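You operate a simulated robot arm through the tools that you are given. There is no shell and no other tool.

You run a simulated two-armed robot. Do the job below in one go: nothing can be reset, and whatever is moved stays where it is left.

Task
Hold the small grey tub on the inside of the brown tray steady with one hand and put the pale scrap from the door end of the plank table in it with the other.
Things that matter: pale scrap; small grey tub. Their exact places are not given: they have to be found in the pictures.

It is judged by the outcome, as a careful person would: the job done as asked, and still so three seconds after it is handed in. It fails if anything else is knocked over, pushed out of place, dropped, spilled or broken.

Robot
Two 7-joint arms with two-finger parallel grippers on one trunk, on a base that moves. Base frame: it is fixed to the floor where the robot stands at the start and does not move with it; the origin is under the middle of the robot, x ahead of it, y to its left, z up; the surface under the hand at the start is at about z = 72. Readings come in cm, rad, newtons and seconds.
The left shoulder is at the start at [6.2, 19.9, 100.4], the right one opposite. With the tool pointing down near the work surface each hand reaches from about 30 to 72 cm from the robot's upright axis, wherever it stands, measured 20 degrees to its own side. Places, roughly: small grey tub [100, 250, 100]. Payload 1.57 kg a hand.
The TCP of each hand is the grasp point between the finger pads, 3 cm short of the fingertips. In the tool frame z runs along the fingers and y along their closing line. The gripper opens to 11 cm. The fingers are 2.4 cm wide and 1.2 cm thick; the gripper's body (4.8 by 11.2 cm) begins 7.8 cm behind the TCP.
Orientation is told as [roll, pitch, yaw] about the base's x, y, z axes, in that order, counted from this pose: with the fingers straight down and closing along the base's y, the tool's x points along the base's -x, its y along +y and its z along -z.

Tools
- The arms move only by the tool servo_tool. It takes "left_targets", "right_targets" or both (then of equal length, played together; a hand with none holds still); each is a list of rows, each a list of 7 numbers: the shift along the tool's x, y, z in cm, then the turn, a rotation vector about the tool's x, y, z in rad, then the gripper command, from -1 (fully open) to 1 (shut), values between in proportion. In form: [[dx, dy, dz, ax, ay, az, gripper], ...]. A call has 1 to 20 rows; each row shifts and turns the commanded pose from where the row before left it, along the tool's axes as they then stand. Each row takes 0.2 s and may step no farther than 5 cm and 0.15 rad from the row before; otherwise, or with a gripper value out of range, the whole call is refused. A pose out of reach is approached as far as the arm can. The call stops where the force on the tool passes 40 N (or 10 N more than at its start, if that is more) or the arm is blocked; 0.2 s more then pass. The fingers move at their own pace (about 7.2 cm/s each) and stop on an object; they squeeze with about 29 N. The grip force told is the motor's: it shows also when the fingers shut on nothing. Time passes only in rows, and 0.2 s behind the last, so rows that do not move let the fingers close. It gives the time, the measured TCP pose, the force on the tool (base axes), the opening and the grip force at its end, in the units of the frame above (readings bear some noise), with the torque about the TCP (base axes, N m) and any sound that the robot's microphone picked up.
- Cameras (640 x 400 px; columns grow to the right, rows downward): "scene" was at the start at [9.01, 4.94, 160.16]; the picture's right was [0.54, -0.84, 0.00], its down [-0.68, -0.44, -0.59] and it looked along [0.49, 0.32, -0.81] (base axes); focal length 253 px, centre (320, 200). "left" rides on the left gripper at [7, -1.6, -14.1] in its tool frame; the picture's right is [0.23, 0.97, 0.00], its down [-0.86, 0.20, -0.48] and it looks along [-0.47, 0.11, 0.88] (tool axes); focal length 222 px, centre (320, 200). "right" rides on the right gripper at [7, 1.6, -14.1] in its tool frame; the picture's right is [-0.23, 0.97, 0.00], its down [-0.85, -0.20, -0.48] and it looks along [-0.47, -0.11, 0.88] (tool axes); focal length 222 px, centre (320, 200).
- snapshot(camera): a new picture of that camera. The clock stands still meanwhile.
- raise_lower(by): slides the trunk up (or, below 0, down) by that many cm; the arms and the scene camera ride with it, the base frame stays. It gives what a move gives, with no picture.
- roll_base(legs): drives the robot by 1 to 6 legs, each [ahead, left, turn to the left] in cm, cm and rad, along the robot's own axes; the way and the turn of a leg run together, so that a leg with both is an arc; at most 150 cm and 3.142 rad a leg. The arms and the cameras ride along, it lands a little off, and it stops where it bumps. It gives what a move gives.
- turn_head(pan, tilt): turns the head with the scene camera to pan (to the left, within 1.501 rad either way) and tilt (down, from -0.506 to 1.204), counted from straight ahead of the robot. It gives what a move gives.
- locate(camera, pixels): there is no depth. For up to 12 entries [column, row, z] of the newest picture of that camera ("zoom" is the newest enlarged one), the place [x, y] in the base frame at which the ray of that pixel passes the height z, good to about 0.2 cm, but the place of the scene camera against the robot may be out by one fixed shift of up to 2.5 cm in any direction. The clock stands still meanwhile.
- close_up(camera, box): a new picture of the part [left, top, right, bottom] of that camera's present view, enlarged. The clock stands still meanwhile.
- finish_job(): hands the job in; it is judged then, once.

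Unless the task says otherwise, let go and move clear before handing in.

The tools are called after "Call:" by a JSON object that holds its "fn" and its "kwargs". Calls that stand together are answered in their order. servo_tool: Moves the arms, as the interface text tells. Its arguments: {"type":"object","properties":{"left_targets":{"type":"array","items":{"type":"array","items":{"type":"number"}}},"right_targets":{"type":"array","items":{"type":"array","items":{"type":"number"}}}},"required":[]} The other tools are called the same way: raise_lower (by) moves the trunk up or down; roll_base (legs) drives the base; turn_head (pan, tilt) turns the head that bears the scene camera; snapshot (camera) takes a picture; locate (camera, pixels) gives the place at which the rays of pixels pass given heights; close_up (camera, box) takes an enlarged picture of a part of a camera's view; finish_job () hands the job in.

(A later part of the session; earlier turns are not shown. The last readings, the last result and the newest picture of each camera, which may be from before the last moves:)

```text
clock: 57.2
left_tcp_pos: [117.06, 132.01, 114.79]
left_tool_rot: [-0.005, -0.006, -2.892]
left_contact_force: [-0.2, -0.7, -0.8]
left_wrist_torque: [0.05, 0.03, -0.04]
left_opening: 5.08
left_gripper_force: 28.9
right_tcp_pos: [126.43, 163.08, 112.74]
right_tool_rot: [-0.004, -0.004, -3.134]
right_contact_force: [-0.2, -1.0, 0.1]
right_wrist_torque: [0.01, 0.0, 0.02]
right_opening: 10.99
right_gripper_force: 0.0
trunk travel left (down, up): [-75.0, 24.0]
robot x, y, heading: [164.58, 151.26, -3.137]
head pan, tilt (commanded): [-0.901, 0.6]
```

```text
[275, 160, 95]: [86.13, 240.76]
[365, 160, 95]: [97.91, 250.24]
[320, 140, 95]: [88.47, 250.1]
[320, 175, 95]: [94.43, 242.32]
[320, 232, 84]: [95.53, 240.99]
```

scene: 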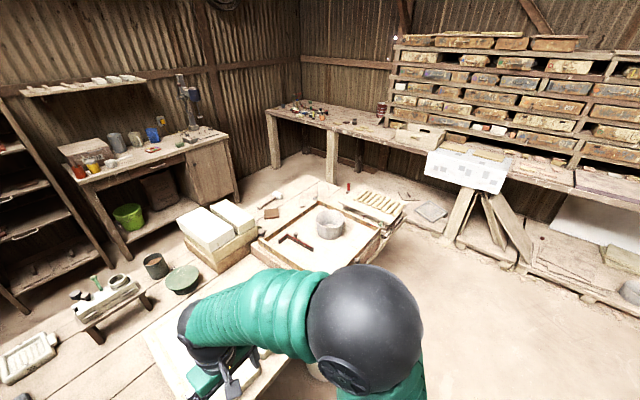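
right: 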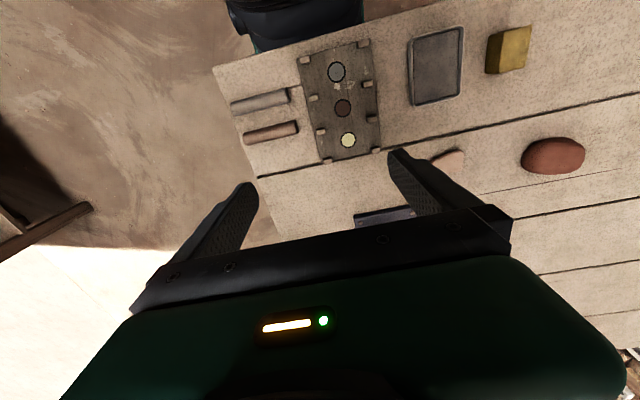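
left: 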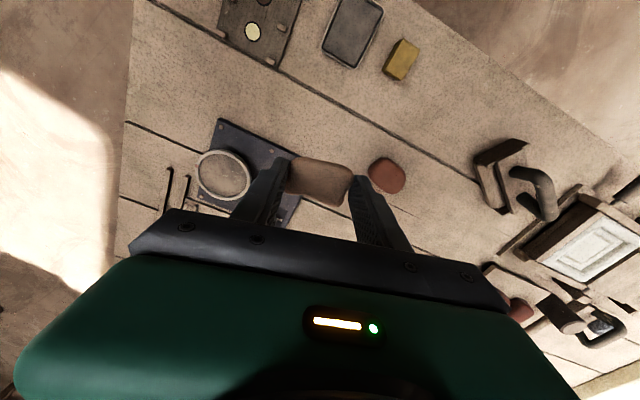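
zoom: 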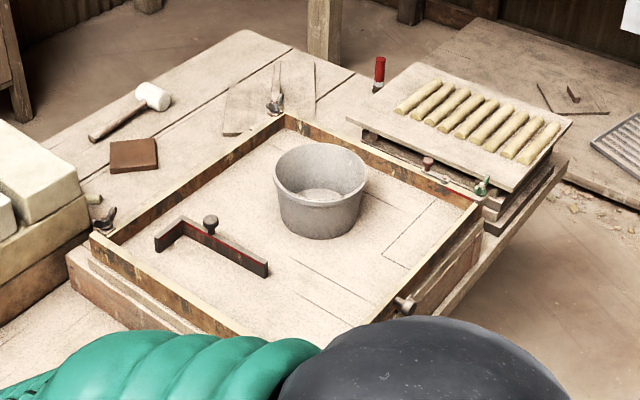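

The tub stands free inside the tray with room all round (zoom 320,190), the L-shaped tool well to its left. To judge how near I can roll to the bucket, I look down at my own base and the bucket.

Call:
{"fn": "turn_head", "kwargs": {"pan": -1.3, "tilt": 1.2}}

Call:
{"fn": "snapshot", "kwargs": {"camera": "scene"}}

Call:
{"fn": "turn_head", "kwargs": {"pan": 0.0, "tilt": 1.2}}

Call:
{"fn": "snapshot", "kwargs": {"camera": "scene"}}

Call:
{"fn": "snapshot", "kwargs": {"camera": "right"}}

Call:
{"fn": "snapshot", "kwargs": {"camera": "left"}}

```text
clock: 58.2
left_tcp_pos: [117.1, 132.48, 114.79]
left_tool_rot: [-0.003, -0.005, -2.896]
left_contact_force: [-0.2, -0.5, -0.6]
left_wrist_torque: [0.04, 0.03, -0.04]
left_opening: 5.07
left_gripper_force: 28.8
right_tcp_pos: [126.31, 163.52, 112.66]
right_tool_rot: [-0.001, -0.005, -3.134]
right_contact_force: [0.7, -0.3, -0.1]
right_wrist_torque: [0.0, 0.0, 0.01]
right_opening: 10.99
right_gripper_force: 0.1
trunk travel left (down, up): [-75.0, 24.0]
robot x, y, heading: [164.39, 150.78, -3.137]
head pan, tilt (commanded): [-1.3, 1.201]
```

```text
taken
```

scene: 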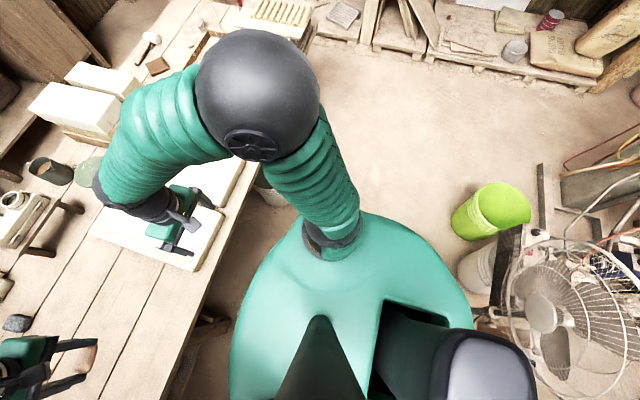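

```text
clock: 59.7
left_tcp_pos: [117.07, 132.77, 114.91]
left_tool_rot: [-0.003, -0.007, -2.896]
left_contact_force: [-1.0, 0.2, 0.1]
left_wrist_torque: [-0.01, 0.0, 0.0]
left_opening: 5.06
left_gripper_force: 28.9
right_tcp_pos: [126.49, 163.88, 112.68]
right_tool_rot: [0.001, -0.006, -3.134]
right_contact_force: [0.3, -0.1, 0.1]
right_wrist_torque: [0.02, 0.01, -0.04]
right_opening: 10.99
right_gripper_force: 0.1
trunk travel left (down, up): [-75.0, 24.0]
robot x, y, heading: [163.79, 151.24, -3.133]
head pan, tilt (commanded): [0.0, 1.201]
```

```text
taken
```

scene: 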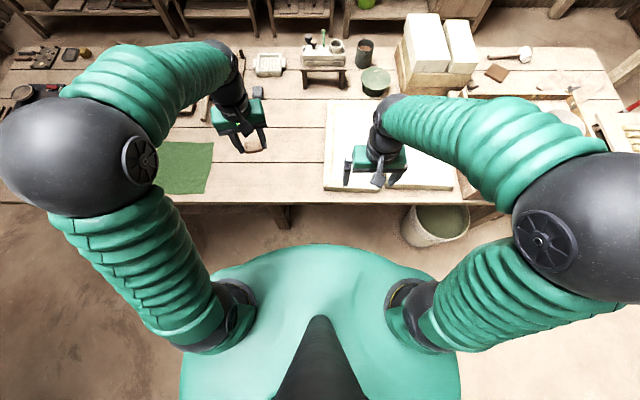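

```text
taken
```

right: 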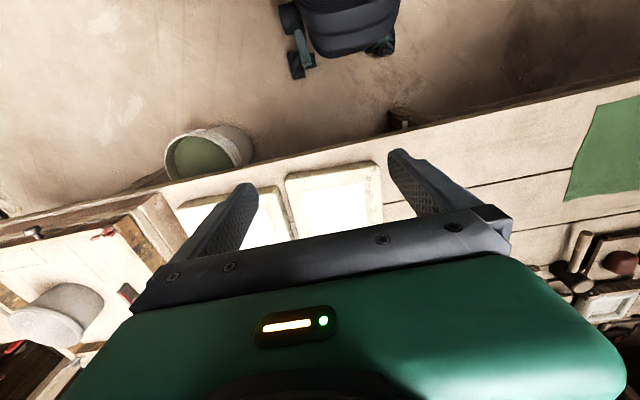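

```text
taken
```

left: 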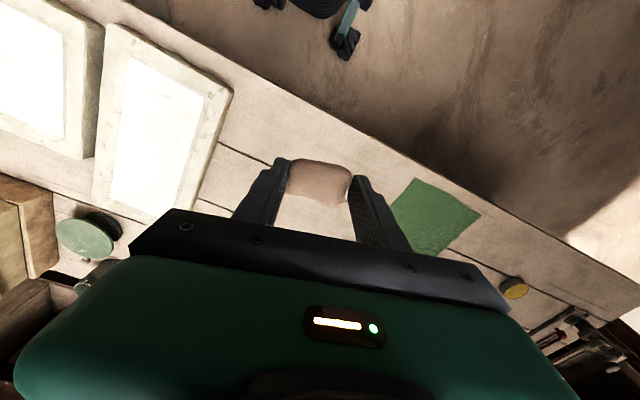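

The right camera usefully shows the front of my own base with its casters (295,70) and the bucket (210,150). I'll measure both on the floor.

Call:
{"fn": "locate", "kwargs": {"camera": "right", "pixels": [[297, 78, 0], [297, 65, 3], [382, 52, 0], [345, 58, 10], [345, 58, 20], [252, 148, 25], [205, 128, 0], [225, 126, 0], [240, 130, 0], [165, 160, 28], [195, 133, 28], [250, 140, 10]]}}

Call:
{"fn": "locate", "kwargs": {"camera": "scene", "pixels": [[435, 207, 28], [402, 218, 28], [435, 243, 28], [468, 215, 28], [430, 247, 0], [440, 245, 0], [405, 238, 0], [325, 188, 72], [500, 203, 72], [280, 204, 72]]}}

Call:
{"fn": "locate", "kwargs": {"camera": "left", "pixels": [[343, 58, 0], [355, 50, 0], [320, 15, 10], [320, 18, 20], [265, 8, 0], [435, 252, 72], [480, 215, 72]]}}

```text
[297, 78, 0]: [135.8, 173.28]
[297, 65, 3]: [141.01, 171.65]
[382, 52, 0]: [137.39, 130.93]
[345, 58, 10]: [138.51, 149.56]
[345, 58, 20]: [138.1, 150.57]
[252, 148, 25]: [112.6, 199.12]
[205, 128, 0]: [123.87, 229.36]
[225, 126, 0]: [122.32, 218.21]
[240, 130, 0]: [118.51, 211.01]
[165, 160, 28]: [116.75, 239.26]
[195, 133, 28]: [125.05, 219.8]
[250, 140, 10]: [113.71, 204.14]
```

```text
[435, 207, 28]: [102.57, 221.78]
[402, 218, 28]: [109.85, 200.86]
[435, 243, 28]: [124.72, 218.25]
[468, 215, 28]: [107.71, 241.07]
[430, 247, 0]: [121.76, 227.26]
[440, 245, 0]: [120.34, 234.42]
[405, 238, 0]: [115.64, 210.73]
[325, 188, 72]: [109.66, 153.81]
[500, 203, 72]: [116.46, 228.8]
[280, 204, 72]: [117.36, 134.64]
```

```text
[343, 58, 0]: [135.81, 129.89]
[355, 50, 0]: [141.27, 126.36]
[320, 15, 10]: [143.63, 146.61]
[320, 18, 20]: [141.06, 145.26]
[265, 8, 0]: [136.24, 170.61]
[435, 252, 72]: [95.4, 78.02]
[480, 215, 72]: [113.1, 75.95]
```

My base front reaches 28 cm ahead of my axis (casters at x≈136) and ±21 cm wide; the bucket's edge is at x≈125, y 200–241, and the fan's cage begins at x≈214. I slide right about 114 cm to y≈265 (past the bucket), staying at x≈160.

Call:
{"fn": "roll_base", "kwargs": {"legs": [[2, -57, 0], [2, -57, 0]]}}

Call:
{"fn": "turn_head", "kwargs": {"pan": 0.2, "tilt": 0.9}}

Call:
{"fn": "snapshot", "kwargs": {"camera": "scene"}}

Call:
{"fn": "snapshot", "kwargs": {"camera": "right"}}

Call:
{"fn": "snapshot", "kwargs": {"camera": "left"}}

```text
clock: 65.8
left_tcp_pos: [112.46, 245.81, 114.85]
left_tool_rot: [-0.004, -0.005, -2.897]
left_contact_force: [0.8, 0.1, -1.5]
left_wrist_torque: [-0.03, 0.0, 0.0]
left_opening: 5.03
left_gripper_force: 28.8
right_tcp_pos: [121.93, 276.99, 112.75]
right_tool_rot: [-0.005, -0.004, -3.136]
right_contact_force: [0.7, 0.3, 0.6]
right_wrist_torque: [0.04, -0.02, 0.02]
right_opening: 10.98
right_gripper_force: 0.0
trunk travel left (down, up): [-75.0, 24.0]
robot x, y, heading: [159.84, 264.33, -3.138]
head pan, tilt (commanded): [0.0, 1.201]
```

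```text
clock: 66.5
left_tcp_pos: [112.62, 245.92, 114.99]
left_tool_rot: [-0.001, -0.008, -2.896]
left_contact_force: [-0.6, 0.5, 0.0]
left_wrist_torque: [0.02, -0.01, 0.04]
left_opening: 5.02
left_gripper_force: 29.1
right_tcp_pos: [122.08, 277.06, 112.8]
right_tool_rot: [0.0, -0.006, -3.137]
right_contact_force: [0.5, 0.0, -0.1]
right_wrist_torque: [0.0, 0.05, 0.0]
right_opening: 10.99
right_gripper_force: 0.0
trunk travel left (down, up): [-75.0, 24.0]
robot x, y, heading: [159.87, 264.31, -3.137]
head pan, tilt (commanded): [0.201, 0.901]
```

```text
taken
```

scene: 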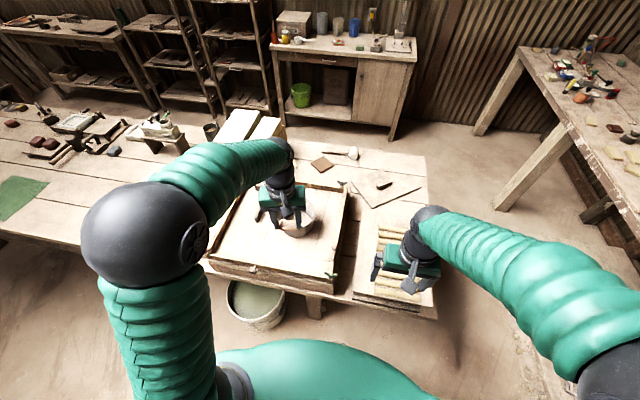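

```text
taken
```

right: 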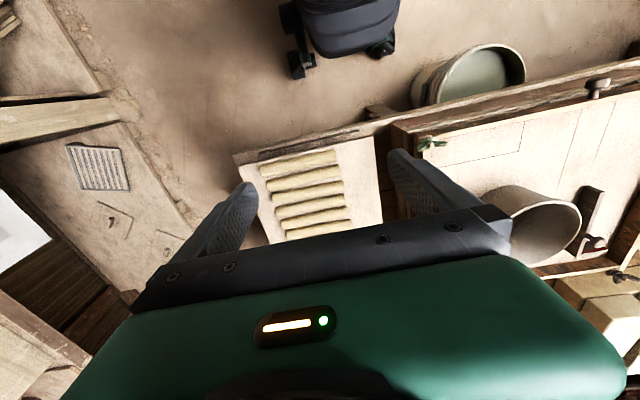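

```text
taken
```

left: 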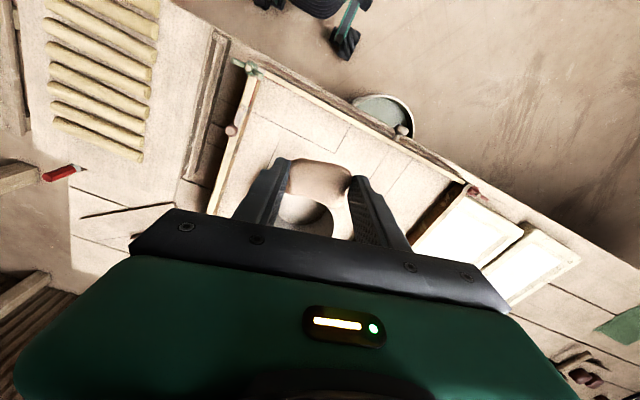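

The right camera now sees the tub (545,225) with its opening toward the upper right, and the left camera sees it partly behind the scrap (305,212). I take close-ups and locate the rim at several heights to triangulate.

Call:
{"fn": "close_up", "kwargs": {"camera": "right", "box": [420, 130, 640, 268]}}

Call:
{"fn": "close_up", "kwargs": {"camera": "left", "box": [200, 130, 420, 268]}}

Call:
{"fn": "close_up", "kwargs": {"camera": "scene", "box": [200, 130, 460, 330]}}

```text
2.90 times, centred on (530, 199) of right
```

zoom: 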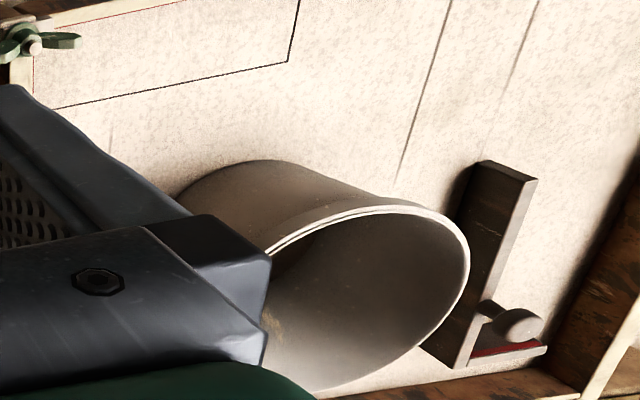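

```text
2.90 times, centred on (310, 199) of left
```

zoom: 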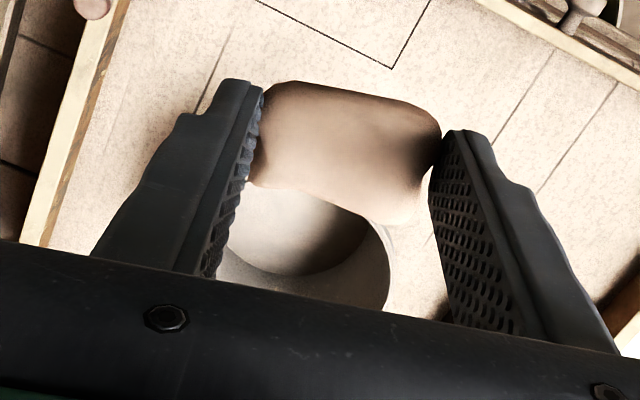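

```text
2.00 times, centred on (330, 230) of scene
```

zoom: 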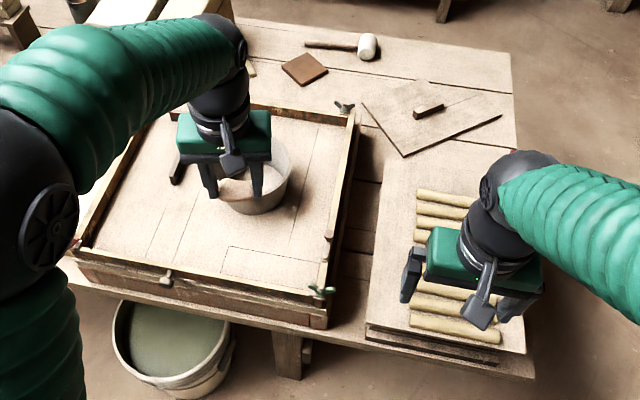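

The tub's rim and wall are visible, and I also see a table leg under the tray (scene zoom 288,355). I locate the leg, rim points in both hand views, and tray features.

Call:
{"fn": "locate", "kwargs": {"camera": "zoom", "pixels": [[275, 378, 0], [303, 375, 0], [215, 395, 0], [235, 350, 28], [112, 330, 28], [170, 300, 30], [80, 260, 82], [325, 325, 82], [330, 290, 88], [355, 115, 88], [254, 214, 84], [525, 350, 85]]}}

Call:
{"fn": "locate", "kwargs": {"camera": "right", "pixels": [[380, 115, 0], [370, 108, 0], [511, 220, 95], [581, 220, 95], [553, 201, 95], [535, 265, 95], [511, 220, 92], [581, 220, 92], [553, 201, 92], [535, 265, 92], [505, 185, 82], [422, 75, 28]]}}

Call:
{"fn": "locate", "kwargs": {"camera": "left", "pixels": [[333, 225, 95], [333, 225, 92], [278, 200, 84], [326, 208, 84], [298, 224, 84], [248, 75, 88], [470, 190, 88], [218, 210, 88], [232, 130, 88]]}}

```text
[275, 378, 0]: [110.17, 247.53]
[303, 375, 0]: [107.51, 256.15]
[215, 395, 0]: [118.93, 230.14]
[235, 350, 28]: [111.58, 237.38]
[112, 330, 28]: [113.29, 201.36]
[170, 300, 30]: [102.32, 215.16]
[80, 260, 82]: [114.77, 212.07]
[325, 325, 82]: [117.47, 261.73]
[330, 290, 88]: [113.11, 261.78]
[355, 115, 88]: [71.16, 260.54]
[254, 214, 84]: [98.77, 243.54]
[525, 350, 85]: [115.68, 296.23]
```

```text
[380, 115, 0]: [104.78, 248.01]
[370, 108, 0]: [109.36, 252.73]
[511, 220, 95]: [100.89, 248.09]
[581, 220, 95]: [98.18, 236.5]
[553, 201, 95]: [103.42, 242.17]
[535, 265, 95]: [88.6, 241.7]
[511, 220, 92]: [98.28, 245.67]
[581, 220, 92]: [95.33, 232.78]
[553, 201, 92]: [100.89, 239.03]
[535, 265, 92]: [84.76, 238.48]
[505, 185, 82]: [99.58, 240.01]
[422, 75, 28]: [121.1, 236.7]
```

```text
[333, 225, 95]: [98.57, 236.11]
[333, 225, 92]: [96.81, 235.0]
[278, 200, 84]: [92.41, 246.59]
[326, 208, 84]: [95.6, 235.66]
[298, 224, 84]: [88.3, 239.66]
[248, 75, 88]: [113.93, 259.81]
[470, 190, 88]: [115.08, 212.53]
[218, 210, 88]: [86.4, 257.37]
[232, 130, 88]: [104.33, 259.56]
```

The two hand views agree on rim height z≈95: tub centre ≈[96.0, 243.7], rim radius ≈7.4, tray floor ≈84, walls ≈88 with the +y wall 8 cm from the tub. The table leg is at x≈110 and the bucket ends at y≈238, so I roll ahead 9, left 3, and turn 0.31 rad left so the tub is straight ahead at about 56 cm.

Call:
{"fn": "roll_base", "kwargs": {"legs": [[9, 3, 0], [0, 0, 0.31]]}}

Call:
{"fn": "turn_head", "kwargs": {"pan": 0.0, "tilt": 1.0}}

Call:
{"fn": "snapshot", "kwargs": {"camera": "scene"}}

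Call:
{"fn": "snapshot", "kwargs": {"camera": "right"}}

```text
clock: 68.7
left_tcp_pos: [110.84, 230.69, 115.0]
left_tool_rot: [0.006, -0.008, -2.586]
left_contact_force: [0.2, 0.4, -0.1]
left_wrist_torque: [-0.04, -0.04, 0.01]
left_opening: 5.07
left_gripper_force: 29.3
right_tcp_pos: [110.2, 262.86, 112.61]
right_tool_rot: [0.007, -0.004, -2.828]
right_contact_force: [0.4, 0.2, 0.1]
right_wrist_torque: [-0.01, -0.04, -0.01]
right_opening: 10.99
right_gripper_force: 0.0
trunk travel left (down, up): [-75.0, 24.0]
robot x, y, heading: [150.27, 261.75, -2.822]
head pan, tilt (commanded): [0.201, 0.901]
```

```text
clock: 69.4
left_tcp_pos: [111.2, 230.35, 114.93]
left_tool_rot: [0.001, -0.009, -2.587]
left_contact_force: [0.0, 0.8, -0.6]
left_wrist_torque: [-0.01, 0.01, 0.01]
left_opening: 5.04
left_gripper_force: 28.9
right_tcp_pos: [110.68, 262.72, 112.75]
right_tool_rot: [0.004, -0.004, -2.829]
right_contact_force: [0.2, 0.3, 0.0]
right_wrist_torque: [-0.02, 0.02, 0.01]
right_opening: 10.99
right_gripper_force: 0.1
trunk travel left (down, up): [-75.0, 24.0]
robot x, y, heading: [150.51, 261.65, -2.828]
head pan, tilt (commanded): [0.0, 1.0]
```

```text
taken
```

scene: 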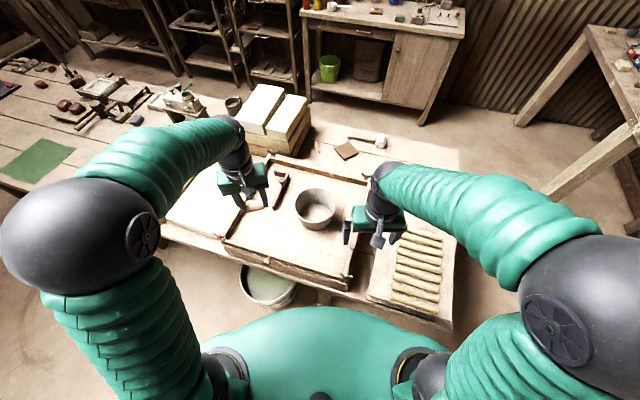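

```text
taken
```

right: 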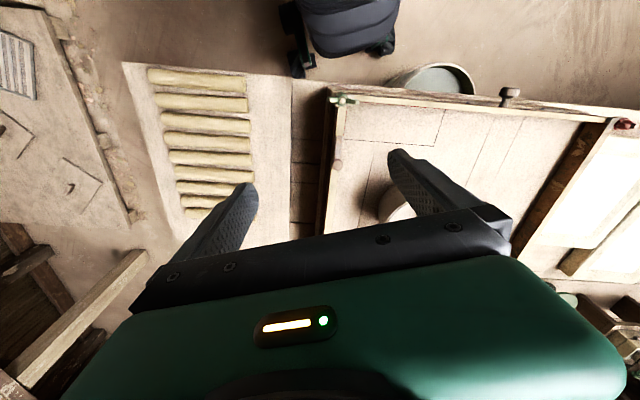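

I now stand facing the tub: it's about 57 cm straight ahead, with the left hand (scrap) to its left and the right hand to its right. I move the right hand over toward the tub at the same height for a clear measuring view, and shift the left hand a little further left.

Call:
{"fn": "servo_tool", "kwargs": {"left_targets": [[0, 1.5, 0, 0, 0, 0, 1], [0, 1.5, 0, 0, 0, 0, 1], [0, 1.5, 0, 0, 0, 0, 1], [0, 1.5, 0, 0, 0, 0, 1], [0, 0, 0, 0, 0, 0, 1]], "right_targets": [[-2, 3, 0, 0, 0, 0, -1], [-2.5, 3, 0, 0, 0, 0, -1], [-2.5, 3, 0, 0, 0, 0, -1], [-2.5, 3, 0, 0, 0, 0, -1], [0, 0, 0, 0, 0, 0, -1]]}}

Call:
{"fn": "snapshot", "kwargs": {"camera": "right"}}

Call:
{"fn": "close_up", "kwargs": {"camera": "right", "box": [220, 100, 440, 238]}}

```text
clock: 70.6
left_tcp_pos: [114.79, 224.54, 114.91]
left_tool_rot: [-0.003, -0.007, -2.586]
left_contact_force: [0.4, 0.5, -0.8]
left_wrist_torque: [0.01, 0.02, -0.03]
left_opening: 5.06
left_gripper_force: 29.2
right_tcp_pos: [105.61, 247.65, 112.9]
right_tool_rot: [-0.002, -0.008, -2.83]
right_contact_force: [0.0, -0.3, 0.1]
right_wrist_torque: [0.0, -0.01, 0.0]
right_opening: 11.0
right_gripper_force: 0.0
trunk travel left (down, up): [-75.0, 24.0]
robot x, y, heading: [150.31, 261.65, -2.827]
head pan, tilt (commanded): [0.0, 1.0]
```

```text
taken
```

right: 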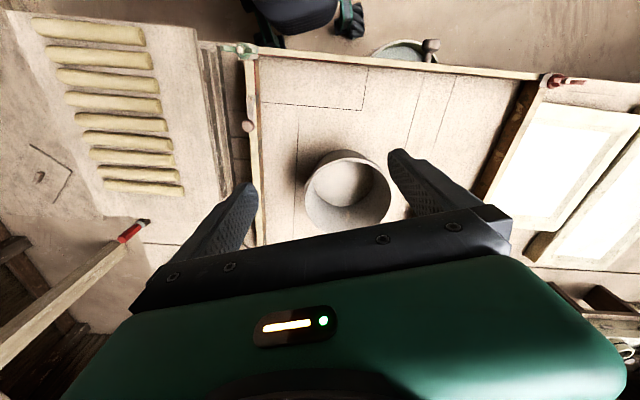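

```text
2.90 times, centred on (330, 169) of right
```

zoom: 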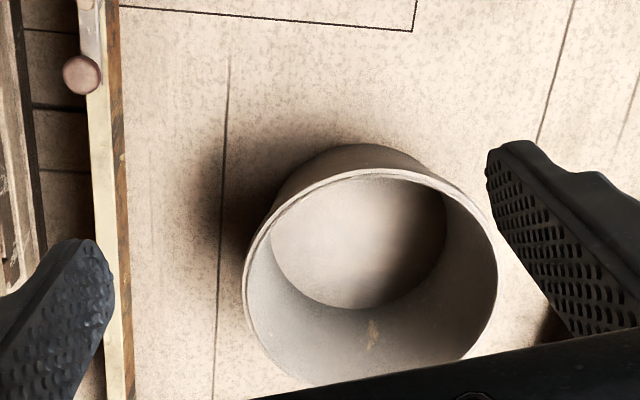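

The tub's rim is fully in view between the fingers (zoom left 243,275; right 498,270; top 368,168). I locate its rim and bottom.

Call:
{"fn": "locate", "kwargs": {"camera": "zoom", "pixels": [[243, 278, 95], [498, 268, 95], [368, 168, 95], [300, 380, 95], [243, 278, 94], [498, 268, 94], [368, 168, 94], [300, 380, 94], [270, 235, 85], [447, 228, 85], [357, 309, 85], [360, 175, 85]]}}

Call:
{"fn": "locate", "kwargs": {"camera": "zoom", "pixels": [[262, 215, 95], [285, 195, 95], [440, 185, 95], [480, 220, 95], [490, 310, 95], [460, 358, 95], [250, 320, 95], [265, 350, 95], [105, 200, 88], [125, 200, 85], [360, 145, 84], [85, 75, 92]]}}

```text
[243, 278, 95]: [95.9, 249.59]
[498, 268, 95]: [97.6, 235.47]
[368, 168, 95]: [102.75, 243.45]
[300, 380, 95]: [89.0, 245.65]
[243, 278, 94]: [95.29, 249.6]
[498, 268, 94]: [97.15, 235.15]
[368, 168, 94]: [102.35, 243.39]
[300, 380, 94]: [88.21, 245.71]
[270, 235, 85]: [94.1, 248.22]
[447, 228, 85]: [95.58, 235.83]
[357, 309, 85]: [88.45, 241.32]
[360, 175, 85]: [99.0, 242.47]
```

```text
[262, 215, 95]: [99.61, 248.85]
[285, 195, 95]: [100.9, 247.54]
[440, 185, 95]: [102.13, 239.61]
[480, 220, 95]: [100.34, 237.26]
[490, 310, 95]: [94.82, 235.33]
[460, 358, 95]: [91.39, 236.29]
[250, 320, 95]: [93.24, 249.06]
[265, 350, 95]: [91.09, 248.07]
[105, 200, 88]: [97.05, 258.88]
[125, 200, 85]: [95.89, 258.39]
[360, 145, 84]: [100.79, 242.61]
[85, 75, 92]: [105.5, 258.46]
```

The rim fits a circle centred about [95.2, 242.4] of radius 7.2 with the rim near z = 94. I move the right hand above the wall on its own side (about [93.0, 249.1]), narrow it to 6 cm and tilt it 0.15 rad outward to match the wall's slope, still well above the rim.

Call:
{"fn": "servo_tool", "kwargs": {"right_targets": [[-2.9, -1.3, 0, 0, 0, 0, -0.1], [-2.9, -1.3, 0, 0, 0, 0, -0.1], [-2.9, -1.3, 0, 0, 0, 0, -0.1], [-2.9, -1.3, 0, 0, 0, 0, -0.1], [0, 0, 0, -0.075, 0, 0, -0.1], [0, 0, 0, -0.075, 0, 0, -0.1], [0, 0, 0, 0, 0, 0, -0.1]]}}

Call:
{"fn": "snapshot", "kwargs": {"camera": "right"}}

Call:
{"fn": "snapshot", "kwargs": {"camera": "scene"}}

```text
clock: 72.2
left_tcp_pos: [114.66, 224.8, 114.94]
left_tool_rot: [-0.001, -0.007, -2.586]
left_contact_force: [-0.2, 0.2, -0.1]
left_wrist_torque: [-0.01, 0.01, 0.0]
left_opening: 5.02
left_gripper_force: 29.5
right_tcp_pos: [92.97, 249.35, 112.94]
right_tool_rot: [0.152, -0.004, -2.828]
right_contact_force: [-0.4, -0.3, 0.0]
right_wrist_torque: [0.01, 0.01, -0.03]
right_opening: 6.05
right_gripper_force: 0.0
trunk travel left (down, up): [-75.0, 24.0]
robot x, y, heading: [150.48, 261.6, -2.823]
head pan, tilt (commanded): [0.0, 1.0]
```

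```text
taken
```

right: 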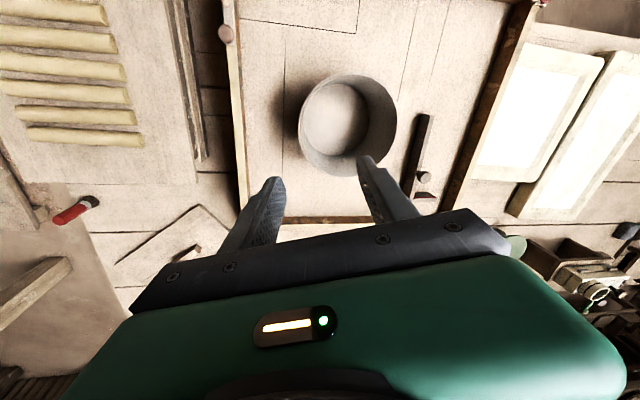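

```text
taken
```

scene: 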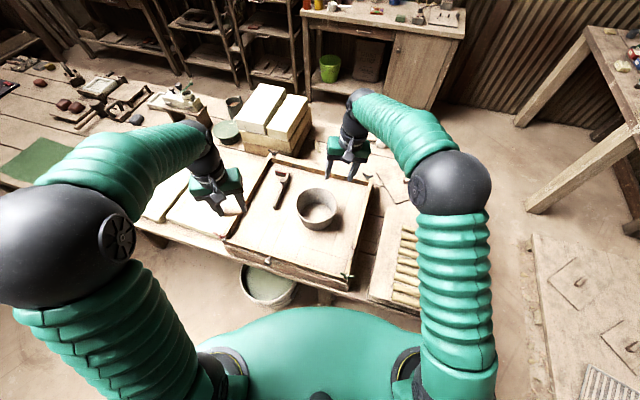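

The right camera gives a new angle on the tub (347,125). I re-locate the rim from here to refine its centre before going down.

Call:
{"fn": "close_up", "kwargs": {"camera": "right", "box": [250, 50, 450, 175]}}

```text
3.20 times, centred on (350, 112) of right
```

zoom: 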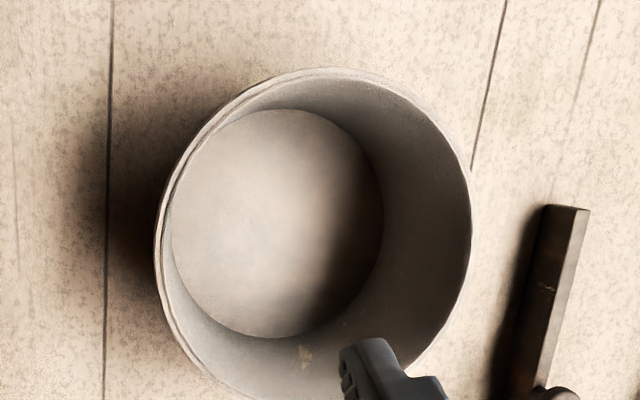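

Call:
{"fn": "locate", "kwargs": {"camera": "zoom", "pixels": [[154, 235, 94], [472, 220, 94], [325, 67, 94], [195, 130, 94], [440, 125, 94], [455, 300, 94], [180, 340, 94], [230, 385, 94], [154, 235, 95], [472, 220, 95], [325, 67, 95], [230, 385, 95]]}}

Call:
{"fn": "locate", "kwargs": {"camera": "zoom", "pixels": [[170, 235, 86], [383, 210, 86], [285, 108, 86], [265, 338, 86], [170, 235, 85], [383, 210, 85], [285, 108, 85], [265, 338, 85]]}}

```text
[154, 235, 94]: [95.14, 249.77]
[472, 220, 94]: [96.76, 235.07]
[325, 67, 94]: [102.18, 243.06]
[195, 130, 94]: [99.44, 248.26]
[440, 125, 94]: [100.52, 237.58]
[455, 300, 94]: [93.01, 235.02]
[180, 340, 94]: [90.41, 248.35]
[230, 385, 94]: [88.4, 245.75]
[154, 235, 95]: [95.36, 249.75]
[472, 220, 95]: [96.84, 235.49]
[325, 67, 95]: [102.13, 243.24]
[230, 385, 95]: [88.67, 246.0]
```

```text
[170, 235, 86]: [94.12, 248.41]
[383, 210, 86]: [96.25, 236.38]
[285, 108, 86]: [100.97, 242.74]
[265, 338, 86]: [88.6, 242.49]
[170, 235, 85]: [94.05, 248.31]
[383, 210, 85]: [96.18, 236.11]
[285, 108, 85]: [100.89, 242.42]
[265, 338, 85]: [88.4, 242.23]
```

Rim centre is now well fixed at about [95.0, 242.4], outer radius 7.35, rim z 94–95; the hold point on the wall is [92.85, 249.1]. I go straight down to just above the rim (TCP z≈99) with a 0.3 cm correction toward the tub, then check.

Call:
{"fn": "servo_tool", "kwargs": {"right_targets": [[0, -0.445, 3.435, 0, 0, 0, -0.1], [0, -0.445, 3.435, 0, 0, 0, -0.1], [0, -0.445, 3.435, 0, 0, 0, -0.1], [0, -0.445, 3.435, 0, 0, 0, -0.1], [0, 0, 0, 0, 0, 0, -0.1]]}}

Call:
{"fn": "snapshot", "kwargs": {"camera": "right"}}

Call:
{"fn": "close_up", "kwargs": {"camera": "right", "box": [220, 80, 440, 218]}}

Call:
{"fn": "close_up", "kwargs": {"camera": "scene", "box": [230, 90, 430, 215]}}

```text
clock: 73.4
left_tcp_pos: [114.81, 224.6, 114.97]
left_tool_rot: [0.0, -0.006, -2.587]
left_contact_force: [0.3, 0.7, -0.5]
left_wrist_torque: [-0.02, 0.02, -0.01]
left_opening: 5.03
left_gripper_force: 29.2
right_tcp_pos: [93.14, 248.92, 98.92]
right_tool_rot: [0.148, -0.007, -2.829]
right_contact_force: [0.0, 0.4, 0.0]
right_wrist_torque: [0.01, -0.02, -0.01]
right_opening: 6.07
right_gripper_force: 0.1
trunk travel left (down, up): [-75.0, 24.0]
robot x, y, heading: [150.82, 261.59, -2.825]
head pan, tilt (commanded): [0.0, 1.0]
```

```text
taken
```

right: 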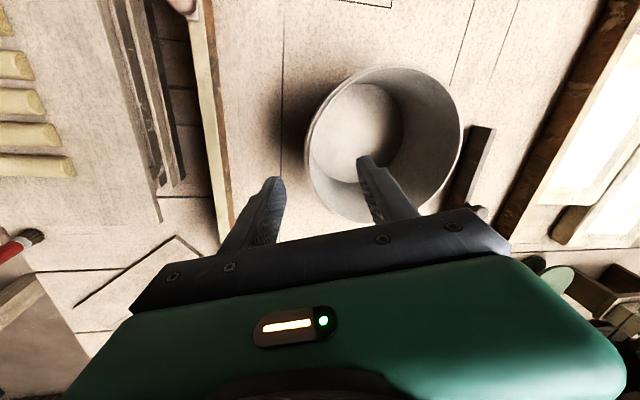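

```text
2.90 times, centred on (330, 149) of right
```

zoom: 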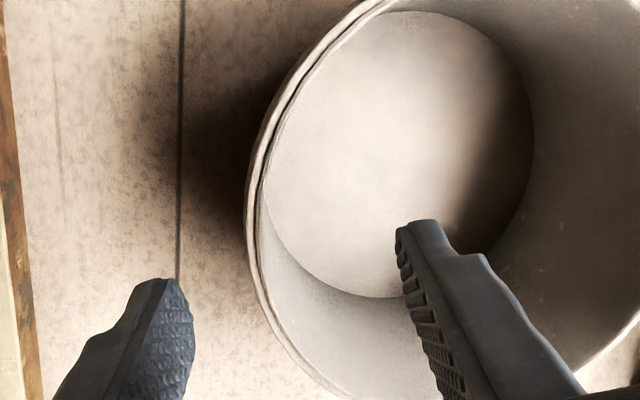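

```text
3.20 times, centred on (330, 152) of scene
```

zoom: 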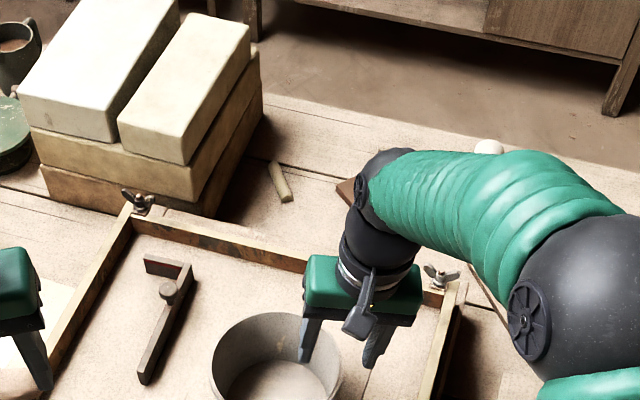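

The wall runs between the two fingertips (zoom: outer tip 165,285, wall ≈258,265, inner tip 418,225). Allowing for the tilt, it needs about 0.25 cm more outward; I lower 5.4 cm to bring the fingers about 4 cm below the rim.

Call:
{"fn": "servo_tool", "kwargs": {"right_targets": [[0, -0.35, 1.78, 0, 0, 0, -0.1], [0, -0.35, 1.78, 0, 0, 0, -0.1], [0, -0.35, 1.78, 0, 0, 0, -0.1], [0, 0, 0, 0, 0, 0, -0.1]]}}

Call:
{"fn": "close_up", "kwargs": {"camera": "right", "box": [220, 80, 440, 218]}}

```text
clock: 74.4
left_tcp_pos: [114.63, 224.65, 114.88]
left_tool_rot: [-0.001, -0.008, -2.587]
left_contact_force: [-0.8, 0.2, -0.7]
left_wrist_torque: [-0.01, 0.02, 0.04]
left_opening: 5.06
left_gripper_force: 29.4
right_tcp_pos: [92.95, 249.22, 93.54]
right_tool_rot: [0.15, -0.008, -2.829]
right_contact_force: [-0.7, 0.5, -0.4]
right_wrist_torque: [-0.01, 0.0, -0.04]
right_opening: 6.05
right_gripper_force: 0.0
trunk travel left (down, up): [-75.0, 24.0]
robot x, y, heading: [150.65, 261.81, -2.826]
head pan, tilt (commanded): [0.0, 1.0]
```

```text
2.90 times, centred on (330, 149) of right
```

zoom: 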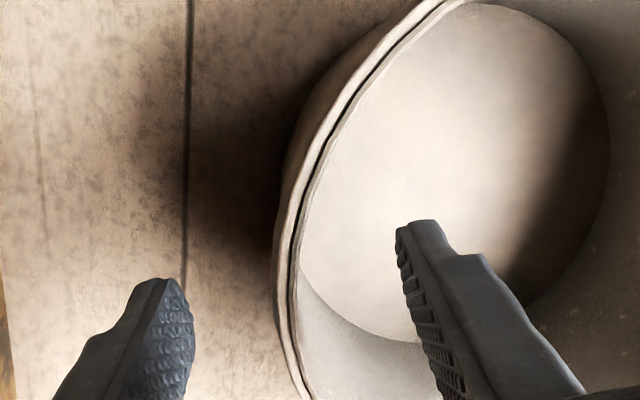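

The rim at (287,345) now lies right on the centre line between the fingers (290,348). I close the right hand gently on the wall.

Call:
{"fn": "servo_tool", "kwargs": {"right_targets": [[0, 0, 0, 0, 0, 0, 0.3], [0, 0, 0, 0, 0, 0, 0.55], [0, 0, 0, 0, 0, 0, 0.75], [0, 0, 0, 0, 0, 0, 0.9], [0, 0, 0, 0, 0, 0, 1], [0, 0, 0, 0, 0, 0, 1]]}}

Call:
{"fn": "close_up", "kwargs": {"camera": "right", "box": [220, 80, 440, 218]}}

Call:
{"fn": "close_up", "kwargs": {"camera": "scene", "box": [180, 90, 440, 252]}}

```text
clock: 75.8
left_tcp_pos: [114.61, 224.65, 114.95]
left_tool_rot: [-0.002, -0.007, -2.586]
left_contact_force: [-0.2, -0.3, -1.2]
left_wrist_torque: [-0.01, 0.02, -0.01]
left_opening: 5.02
left_gripper_force: 29.2
right_tcp_pos: [92.89, 249.17, 93.55]
right_tool_rot: [0.149, -0.007, -2.828]
right_contact_force: [-0.8, -0.2, -0.8]
right_wrist_torque: [0.06, 0.01, -0.06]
right_opening: 0.22
right_gripper_force: 23.7
trunk travel left (down, up): [-75.0, 24.0]
robot x, y, heading: [150.83, 261.42, -2.822]
head pan, tilt (commanded): [0.0, 1.0]
```

```text
2.90 times, centred on (330, 149) of right
```

zoom: 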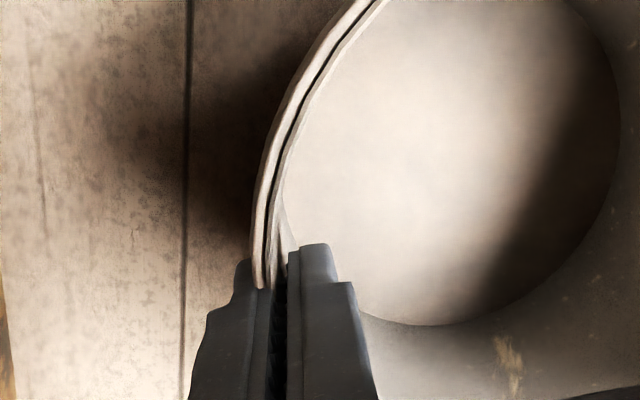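

```text
2.46 times, centred on (310, 171) of scene
```

zoom: 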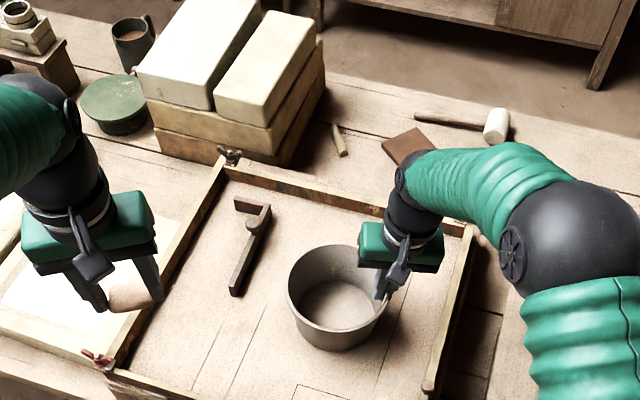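

The wall enters between the fingers (zoom 265,285) and the opening reads 0.22 cm at 23.7 N, which suggests a thin wall. I hold a moment and re-read to confirm the grip is stable.

Call:
{"fn": "servo_tool", "kwargs": {"right_targets": [[0, 0, 0, 0, 0, 0, 1], [0, 0, 0, 0, 0, 0, 1], [0, 0, 0, 0, 0, 0, 1]]}}

Call:
{"fn": "snapshot", "kwargs": {"camera": "right"}}

Call:
{"fn": "close_up", "kwargs": {"camera": "right", "box": [270, 120, 370, 182]}}

```text
clock: 76.6
left_tcp_pos: [114.62, 224.64, 114.92]
left_tool_rot: [-0.001, -0.008, -2.586]
left_contact_force: [0.5, 0.9, -0.7]
left_wrist_torque: [0.04, 0.0, 0.01]
left_opening: 5.03
left_gripper_force: 29.5
right_tcp_pos: [92.99, 249.22, 93.62]
right_tool_rot: [0.15, -0.007, -2.83]
right_contact_force: [0.3, 0.0, -0.7]
right_wrist_torque: [0.07, 0.01, 0.01]
right_opening: 0.19
right_gripper_force: 23.6
trunk travel left (down, up): [-75.0, 24.0]
robot x, y, heading: [150.35, 261.53, -2.823]
head pan, tilt (commanded): [0.0, 1.0]
```

```text
taken
```

right: 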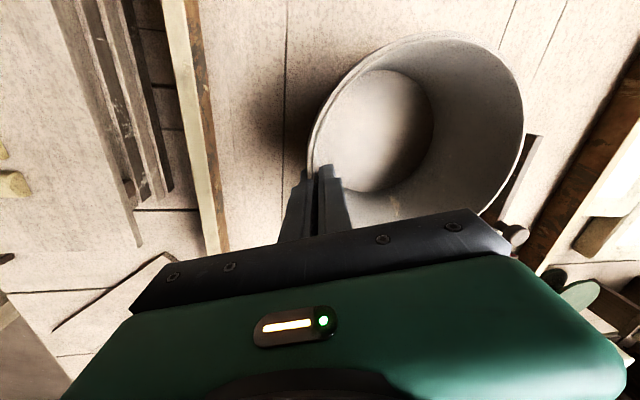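

```text
6.40 times, centred on (320, 151) of right
```

zoom: 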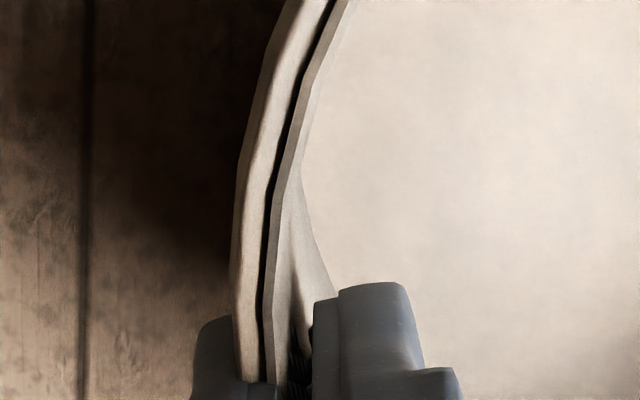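

The rim runs into the fingers but I want to be sure the wall is truly pinched and not just beside them. I look from the head at the fingers very closely.

Call:
{"fn": "close_up", "kwargs": {"camera": "scene", "box": [290, 170, 370, 220]}}

Call:
{"fn": "snapshot", "kwargs": {"camera": "left"}}

```text
8.00 times, centred on (330, 195) of scene
```

zoom: 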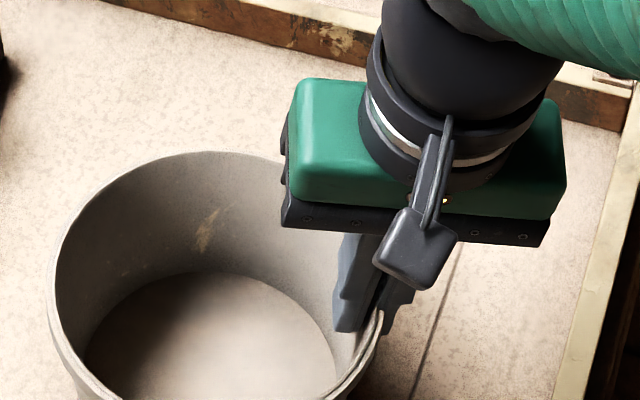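

```text
taken
```

left: 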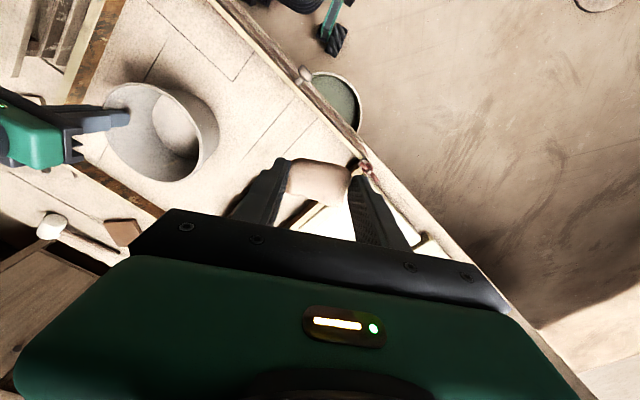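

The head view shows one finger inside and one outside with the rim between them (zoom 375,330), so the tub is held. Now I turn the left hand (with the scrap) clockwise in place by 1.8 rad so its narrow side and its camera face away from the right hand; half of it first.

Call:
{"fn": "servo_tool", "kwargs": {"left_targets": [[0, 0, 0, 0, 0, 0.15, 1], [0, 0, 0, 0, 0, 0.15, 1], [0, 0, 0, 0, 0, 0.15, 1], [0, 0, 0, 0, 0, 0.15, 1], [0, 0, 0, 0, 0, 0.15, 1], [0, 0, 0, 0, 0, 0.15, 1]]}}

Call:
{"fn": "snapshot", "kwargs": {"camera": "scene"}}

```text
clock: 78.0
left_tcp_pos: [114.67, 224.62, 114.98]
left_tool_rot: [0.002, -0.007, 2.795]
left_contact_force: [-0.3, -1.0, -1.0]
left_wrist_torque: [0.01, 0.04, 0.01]
left_opening: 5.0
left_gripper_force: 28.8
right_tcp_pos: [92.89, 249.29, 93.68]
right_tool_rot: [0.147, -0.006, -2.828]
right_contact_force: [-0.2, -0.4, -0.4]
right_wrist_torque: [0.09, 0.05, 0.02]
right_opening: 0.23
right_gripper_force: 23.3
trunk travel left (down, up): [-75.0, 24.0]
robot x, y, heading: [150.16, 261.81, -2.828]
head pan, tilt (commanded): [0.0, 1.0]
```

```text
taken
```

scene: 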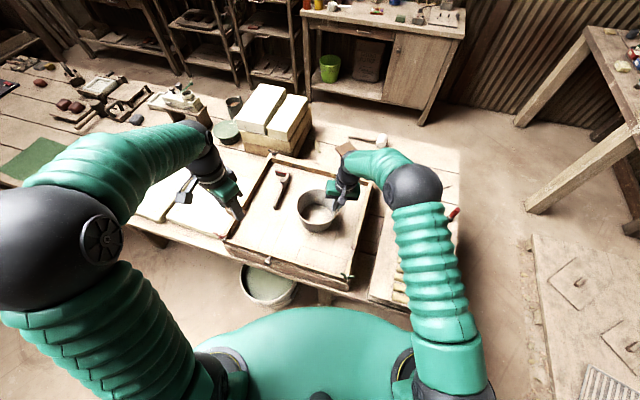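

The half turn went freely and the right hand still holds the tub. I turn the remaining 0.9 rad.

Call:
{"fn": "servo_tool", "kwargs": {"left_targets": [[0, 0, 0, 0, 0, 0.15, 1], [0, 0, 0, 0, 0, 0.15, 1], [0, 0, 0, 0, 0, 0.15, 1], [0, 0, 0, 0, 0, 0.15, 1], [0, 0, 0, 0, 0, 0.15, 1], [0, 0, 0, 0, 0, 0.15, 1], [0, 0, 0, 0, 0, 0, 1]]}}

Call:
{"fn": "snapshot", "kwargs": {"camera": "scene"}}

Call:
{"fn": "snapshot", "kwargs": {"camera": "left"}}

```text
clock: 79.6
left_tcp_pos: [114.58, 224.63, 114.9]
left_tool_rot: [0.007, 0.001, 1.895]
left_contact_force: [0.0, 0.1, -0.8]
left_wrist_torque: [0.0, 0.03, 0.0]
left_opening: 5.0
left_gripper_force: 28.7
right_tcp_pos: [93.04, 249.21, 93.59]
right_tool_rot: [0.149, -0.006, -2.829]
right_contact_force: [0.6, 0.3, -0.5]
right_wrist_torque: [0.11, 0.01, -0.01]
right_opening: 0.23
right_gripper_force: 23.3
trunk travel left (down, up): [-75.0, 24.0]
robot x, y, heading: [150.43, 261.53, -2.829]
head pan, tilt (commanded): [0.0, 1.0]
```

```text
taken
```

scene: 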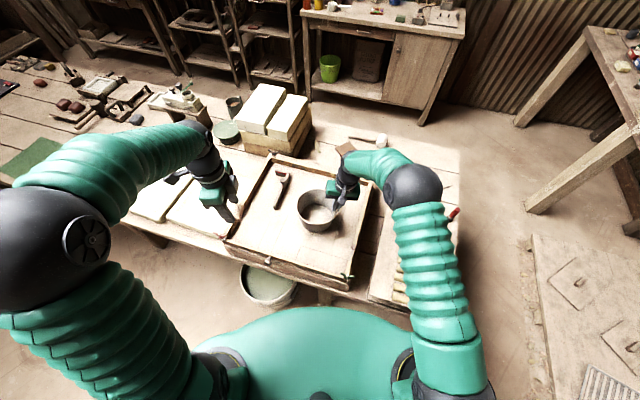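

```text
taken
```

left: 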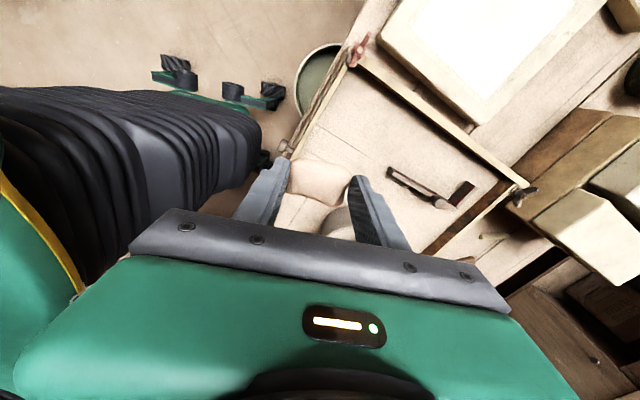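

The left hand is now turned 90° with a firm grip (5.0 cm, 28.7 N). I tilt it 0.15 rad outward and move it level, in two stages, to above the tub's left-centre (target [95.5, 240.8]).

Call:
{"fn": "servo_tool", "kwargs": {"left_targets": [[0, 0, 0, 0, -0.075, 0, 1], [0, 0, 0, 0, -0.075, 0, 1], [-2.5, 2.2, 0.38, 0, 0, 0, 1], [-2.5, 2.2, 0.38, 0, 0, 0, 1], [-2.5, 2.2, 0.38, 0, 0, 0, 1], [-2.5, 2.2, 0.38, 0, 0, 0, 1], [0, 0, 0, 0, 0, 0, 1]]}}

Call:
{"fn": "snapshot", "kwargs": {"camera": "scene"}}

Call:
{"fn": "snapshot", "kwargs": {"camera": "left"}}

```text
clock: 81.2
left_tcp_pos: [103.07, 231.65, 115.07]
left_tool_rot: [0.009, -0.152, 1.895]
left_contact_force: [-1.0, -0.2, -0.8]
left_wrist_torque: [-0.04, 0.0, 0.0]
left_opening: 5.0
left_gripper_force: 29.3
right_tcp_pos: [92.88, 249.28, 93.64]
right_tool_rot: [0.148, -0.009, -2.83]
right_contact_force: [0.7, -0.7, -1.3]
right_wrist_torque: [0.07, 0.03, 0.04]
right_opening: 0.22
right_gripper_force: 23.8
trunk travel left (down, up): [-75.0, 24.0]
robot x, y, heading: [150.71, 261.71, -2.821]
head pan, tilt (commanded): [0.0, 1.0]
```

```text
taken
```

scene: 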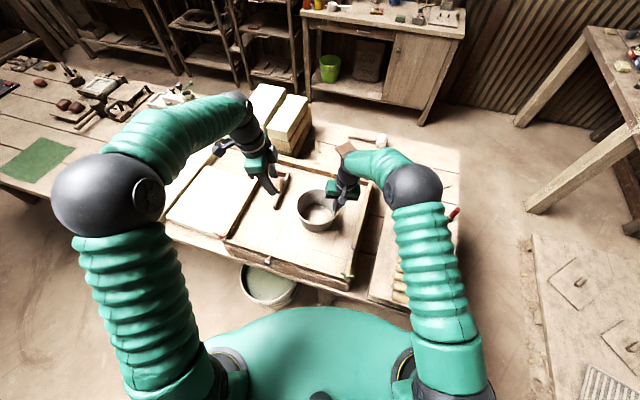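

```text
taken
```

left: 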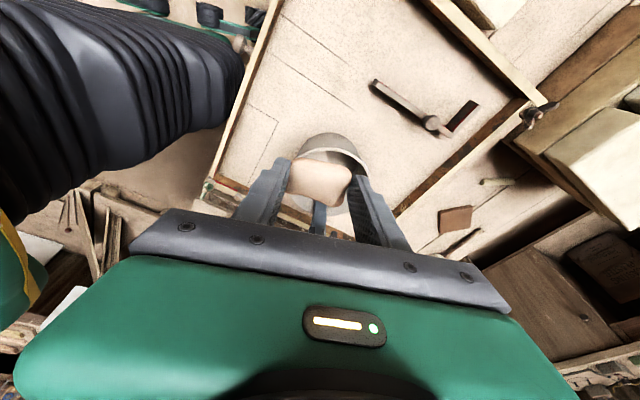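

Half-way, everything is clear and the tilt is outward as meant. I finish the level move to above the tub.

Call:
{"fn": "servo_tool", "kwargs": {"left_targets": [[-2.74, 1.07, 0.41, 0, 0, 0, 1], [-2.74, 1.07, 0.41, 0, 0, 0, 1], [-2.74, 1.06, 0.41, 0, 0, 0, 1], [-2.74, 1.06, 0.42, 0, 0, 0, 1], [0, 0, 0, 0, 0, 0, 1]]}}

Call:
{"fn": "snapshot", "kwargs": {"camera": "scene"}}

Call:
{"fn": "close_up", "kwargs": {"camera": "scene", "box": [250, 110, 410, 250]}}

Call:
{"fn": "snapshot", "kwargs": {"camera": "left"}}

Call:
{"fn": "snapshot", "kwargs": {"camera": "right"}}

```text
clock: 82.4
left_tcp_pos: [95.46, 240.59, 115.08]
left_tool_rot: [0.008, -0.149, 1.899]
left_contact_force: [0.0, -0.9, -0.9]
left_wrist_torque: [0.0, 0.01, -0.01]
left_opening: 5.01
left_gripper_force: 28.6
right_tcp_pos: [92.9, 249.14, 93.57]
right_tool_rot: [0.149, -0.007, -2.829]
right_contact_force: [-1.0, -0.2, -0.3]
right_wrist_torque: [0.09, 0.01, 0.01]
right_opening: 0.19
right_gripper_force: 23.6
trunk travel left (down, up): [-75.0, 24.0]
robot x, y, heading: [150.51, 261.77, -2.832]
head pan, tilt (commanded): [0.0, 1.0]
```

```text
taken
```

scene: 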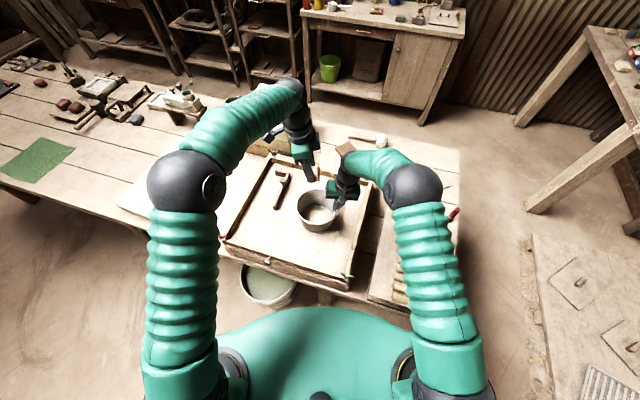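

```text
2.86 times, centred on (330, 180) of scene
```

zoom: 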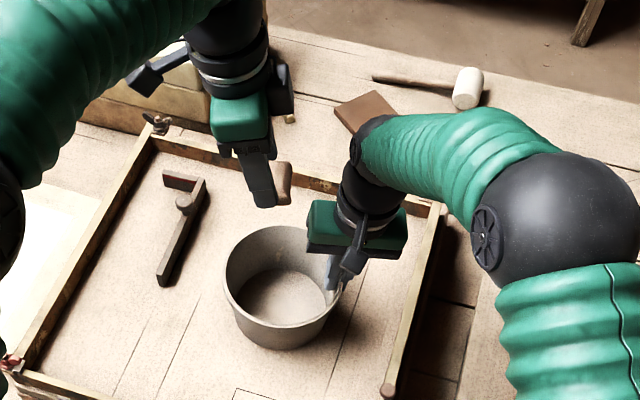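

```text
taken
```

left: 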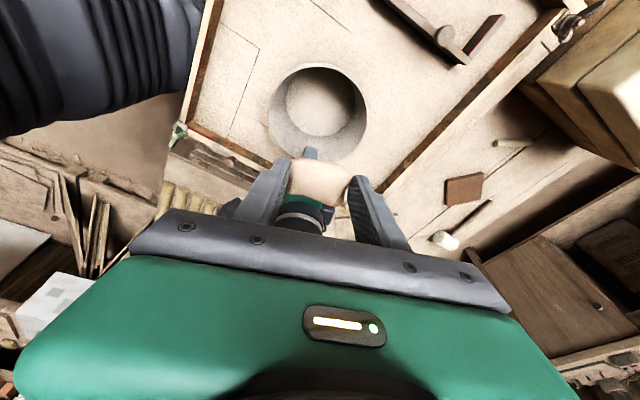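

```text
taken
```

right: 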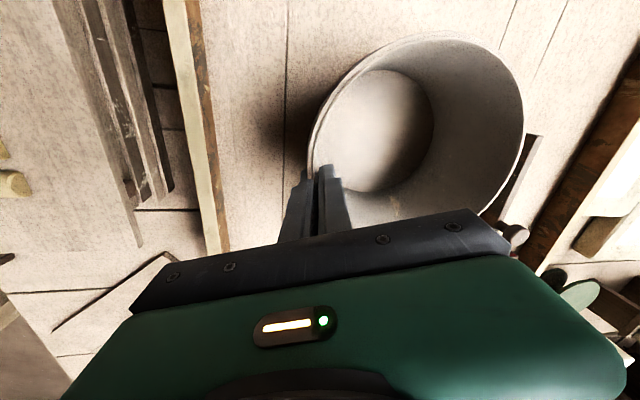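

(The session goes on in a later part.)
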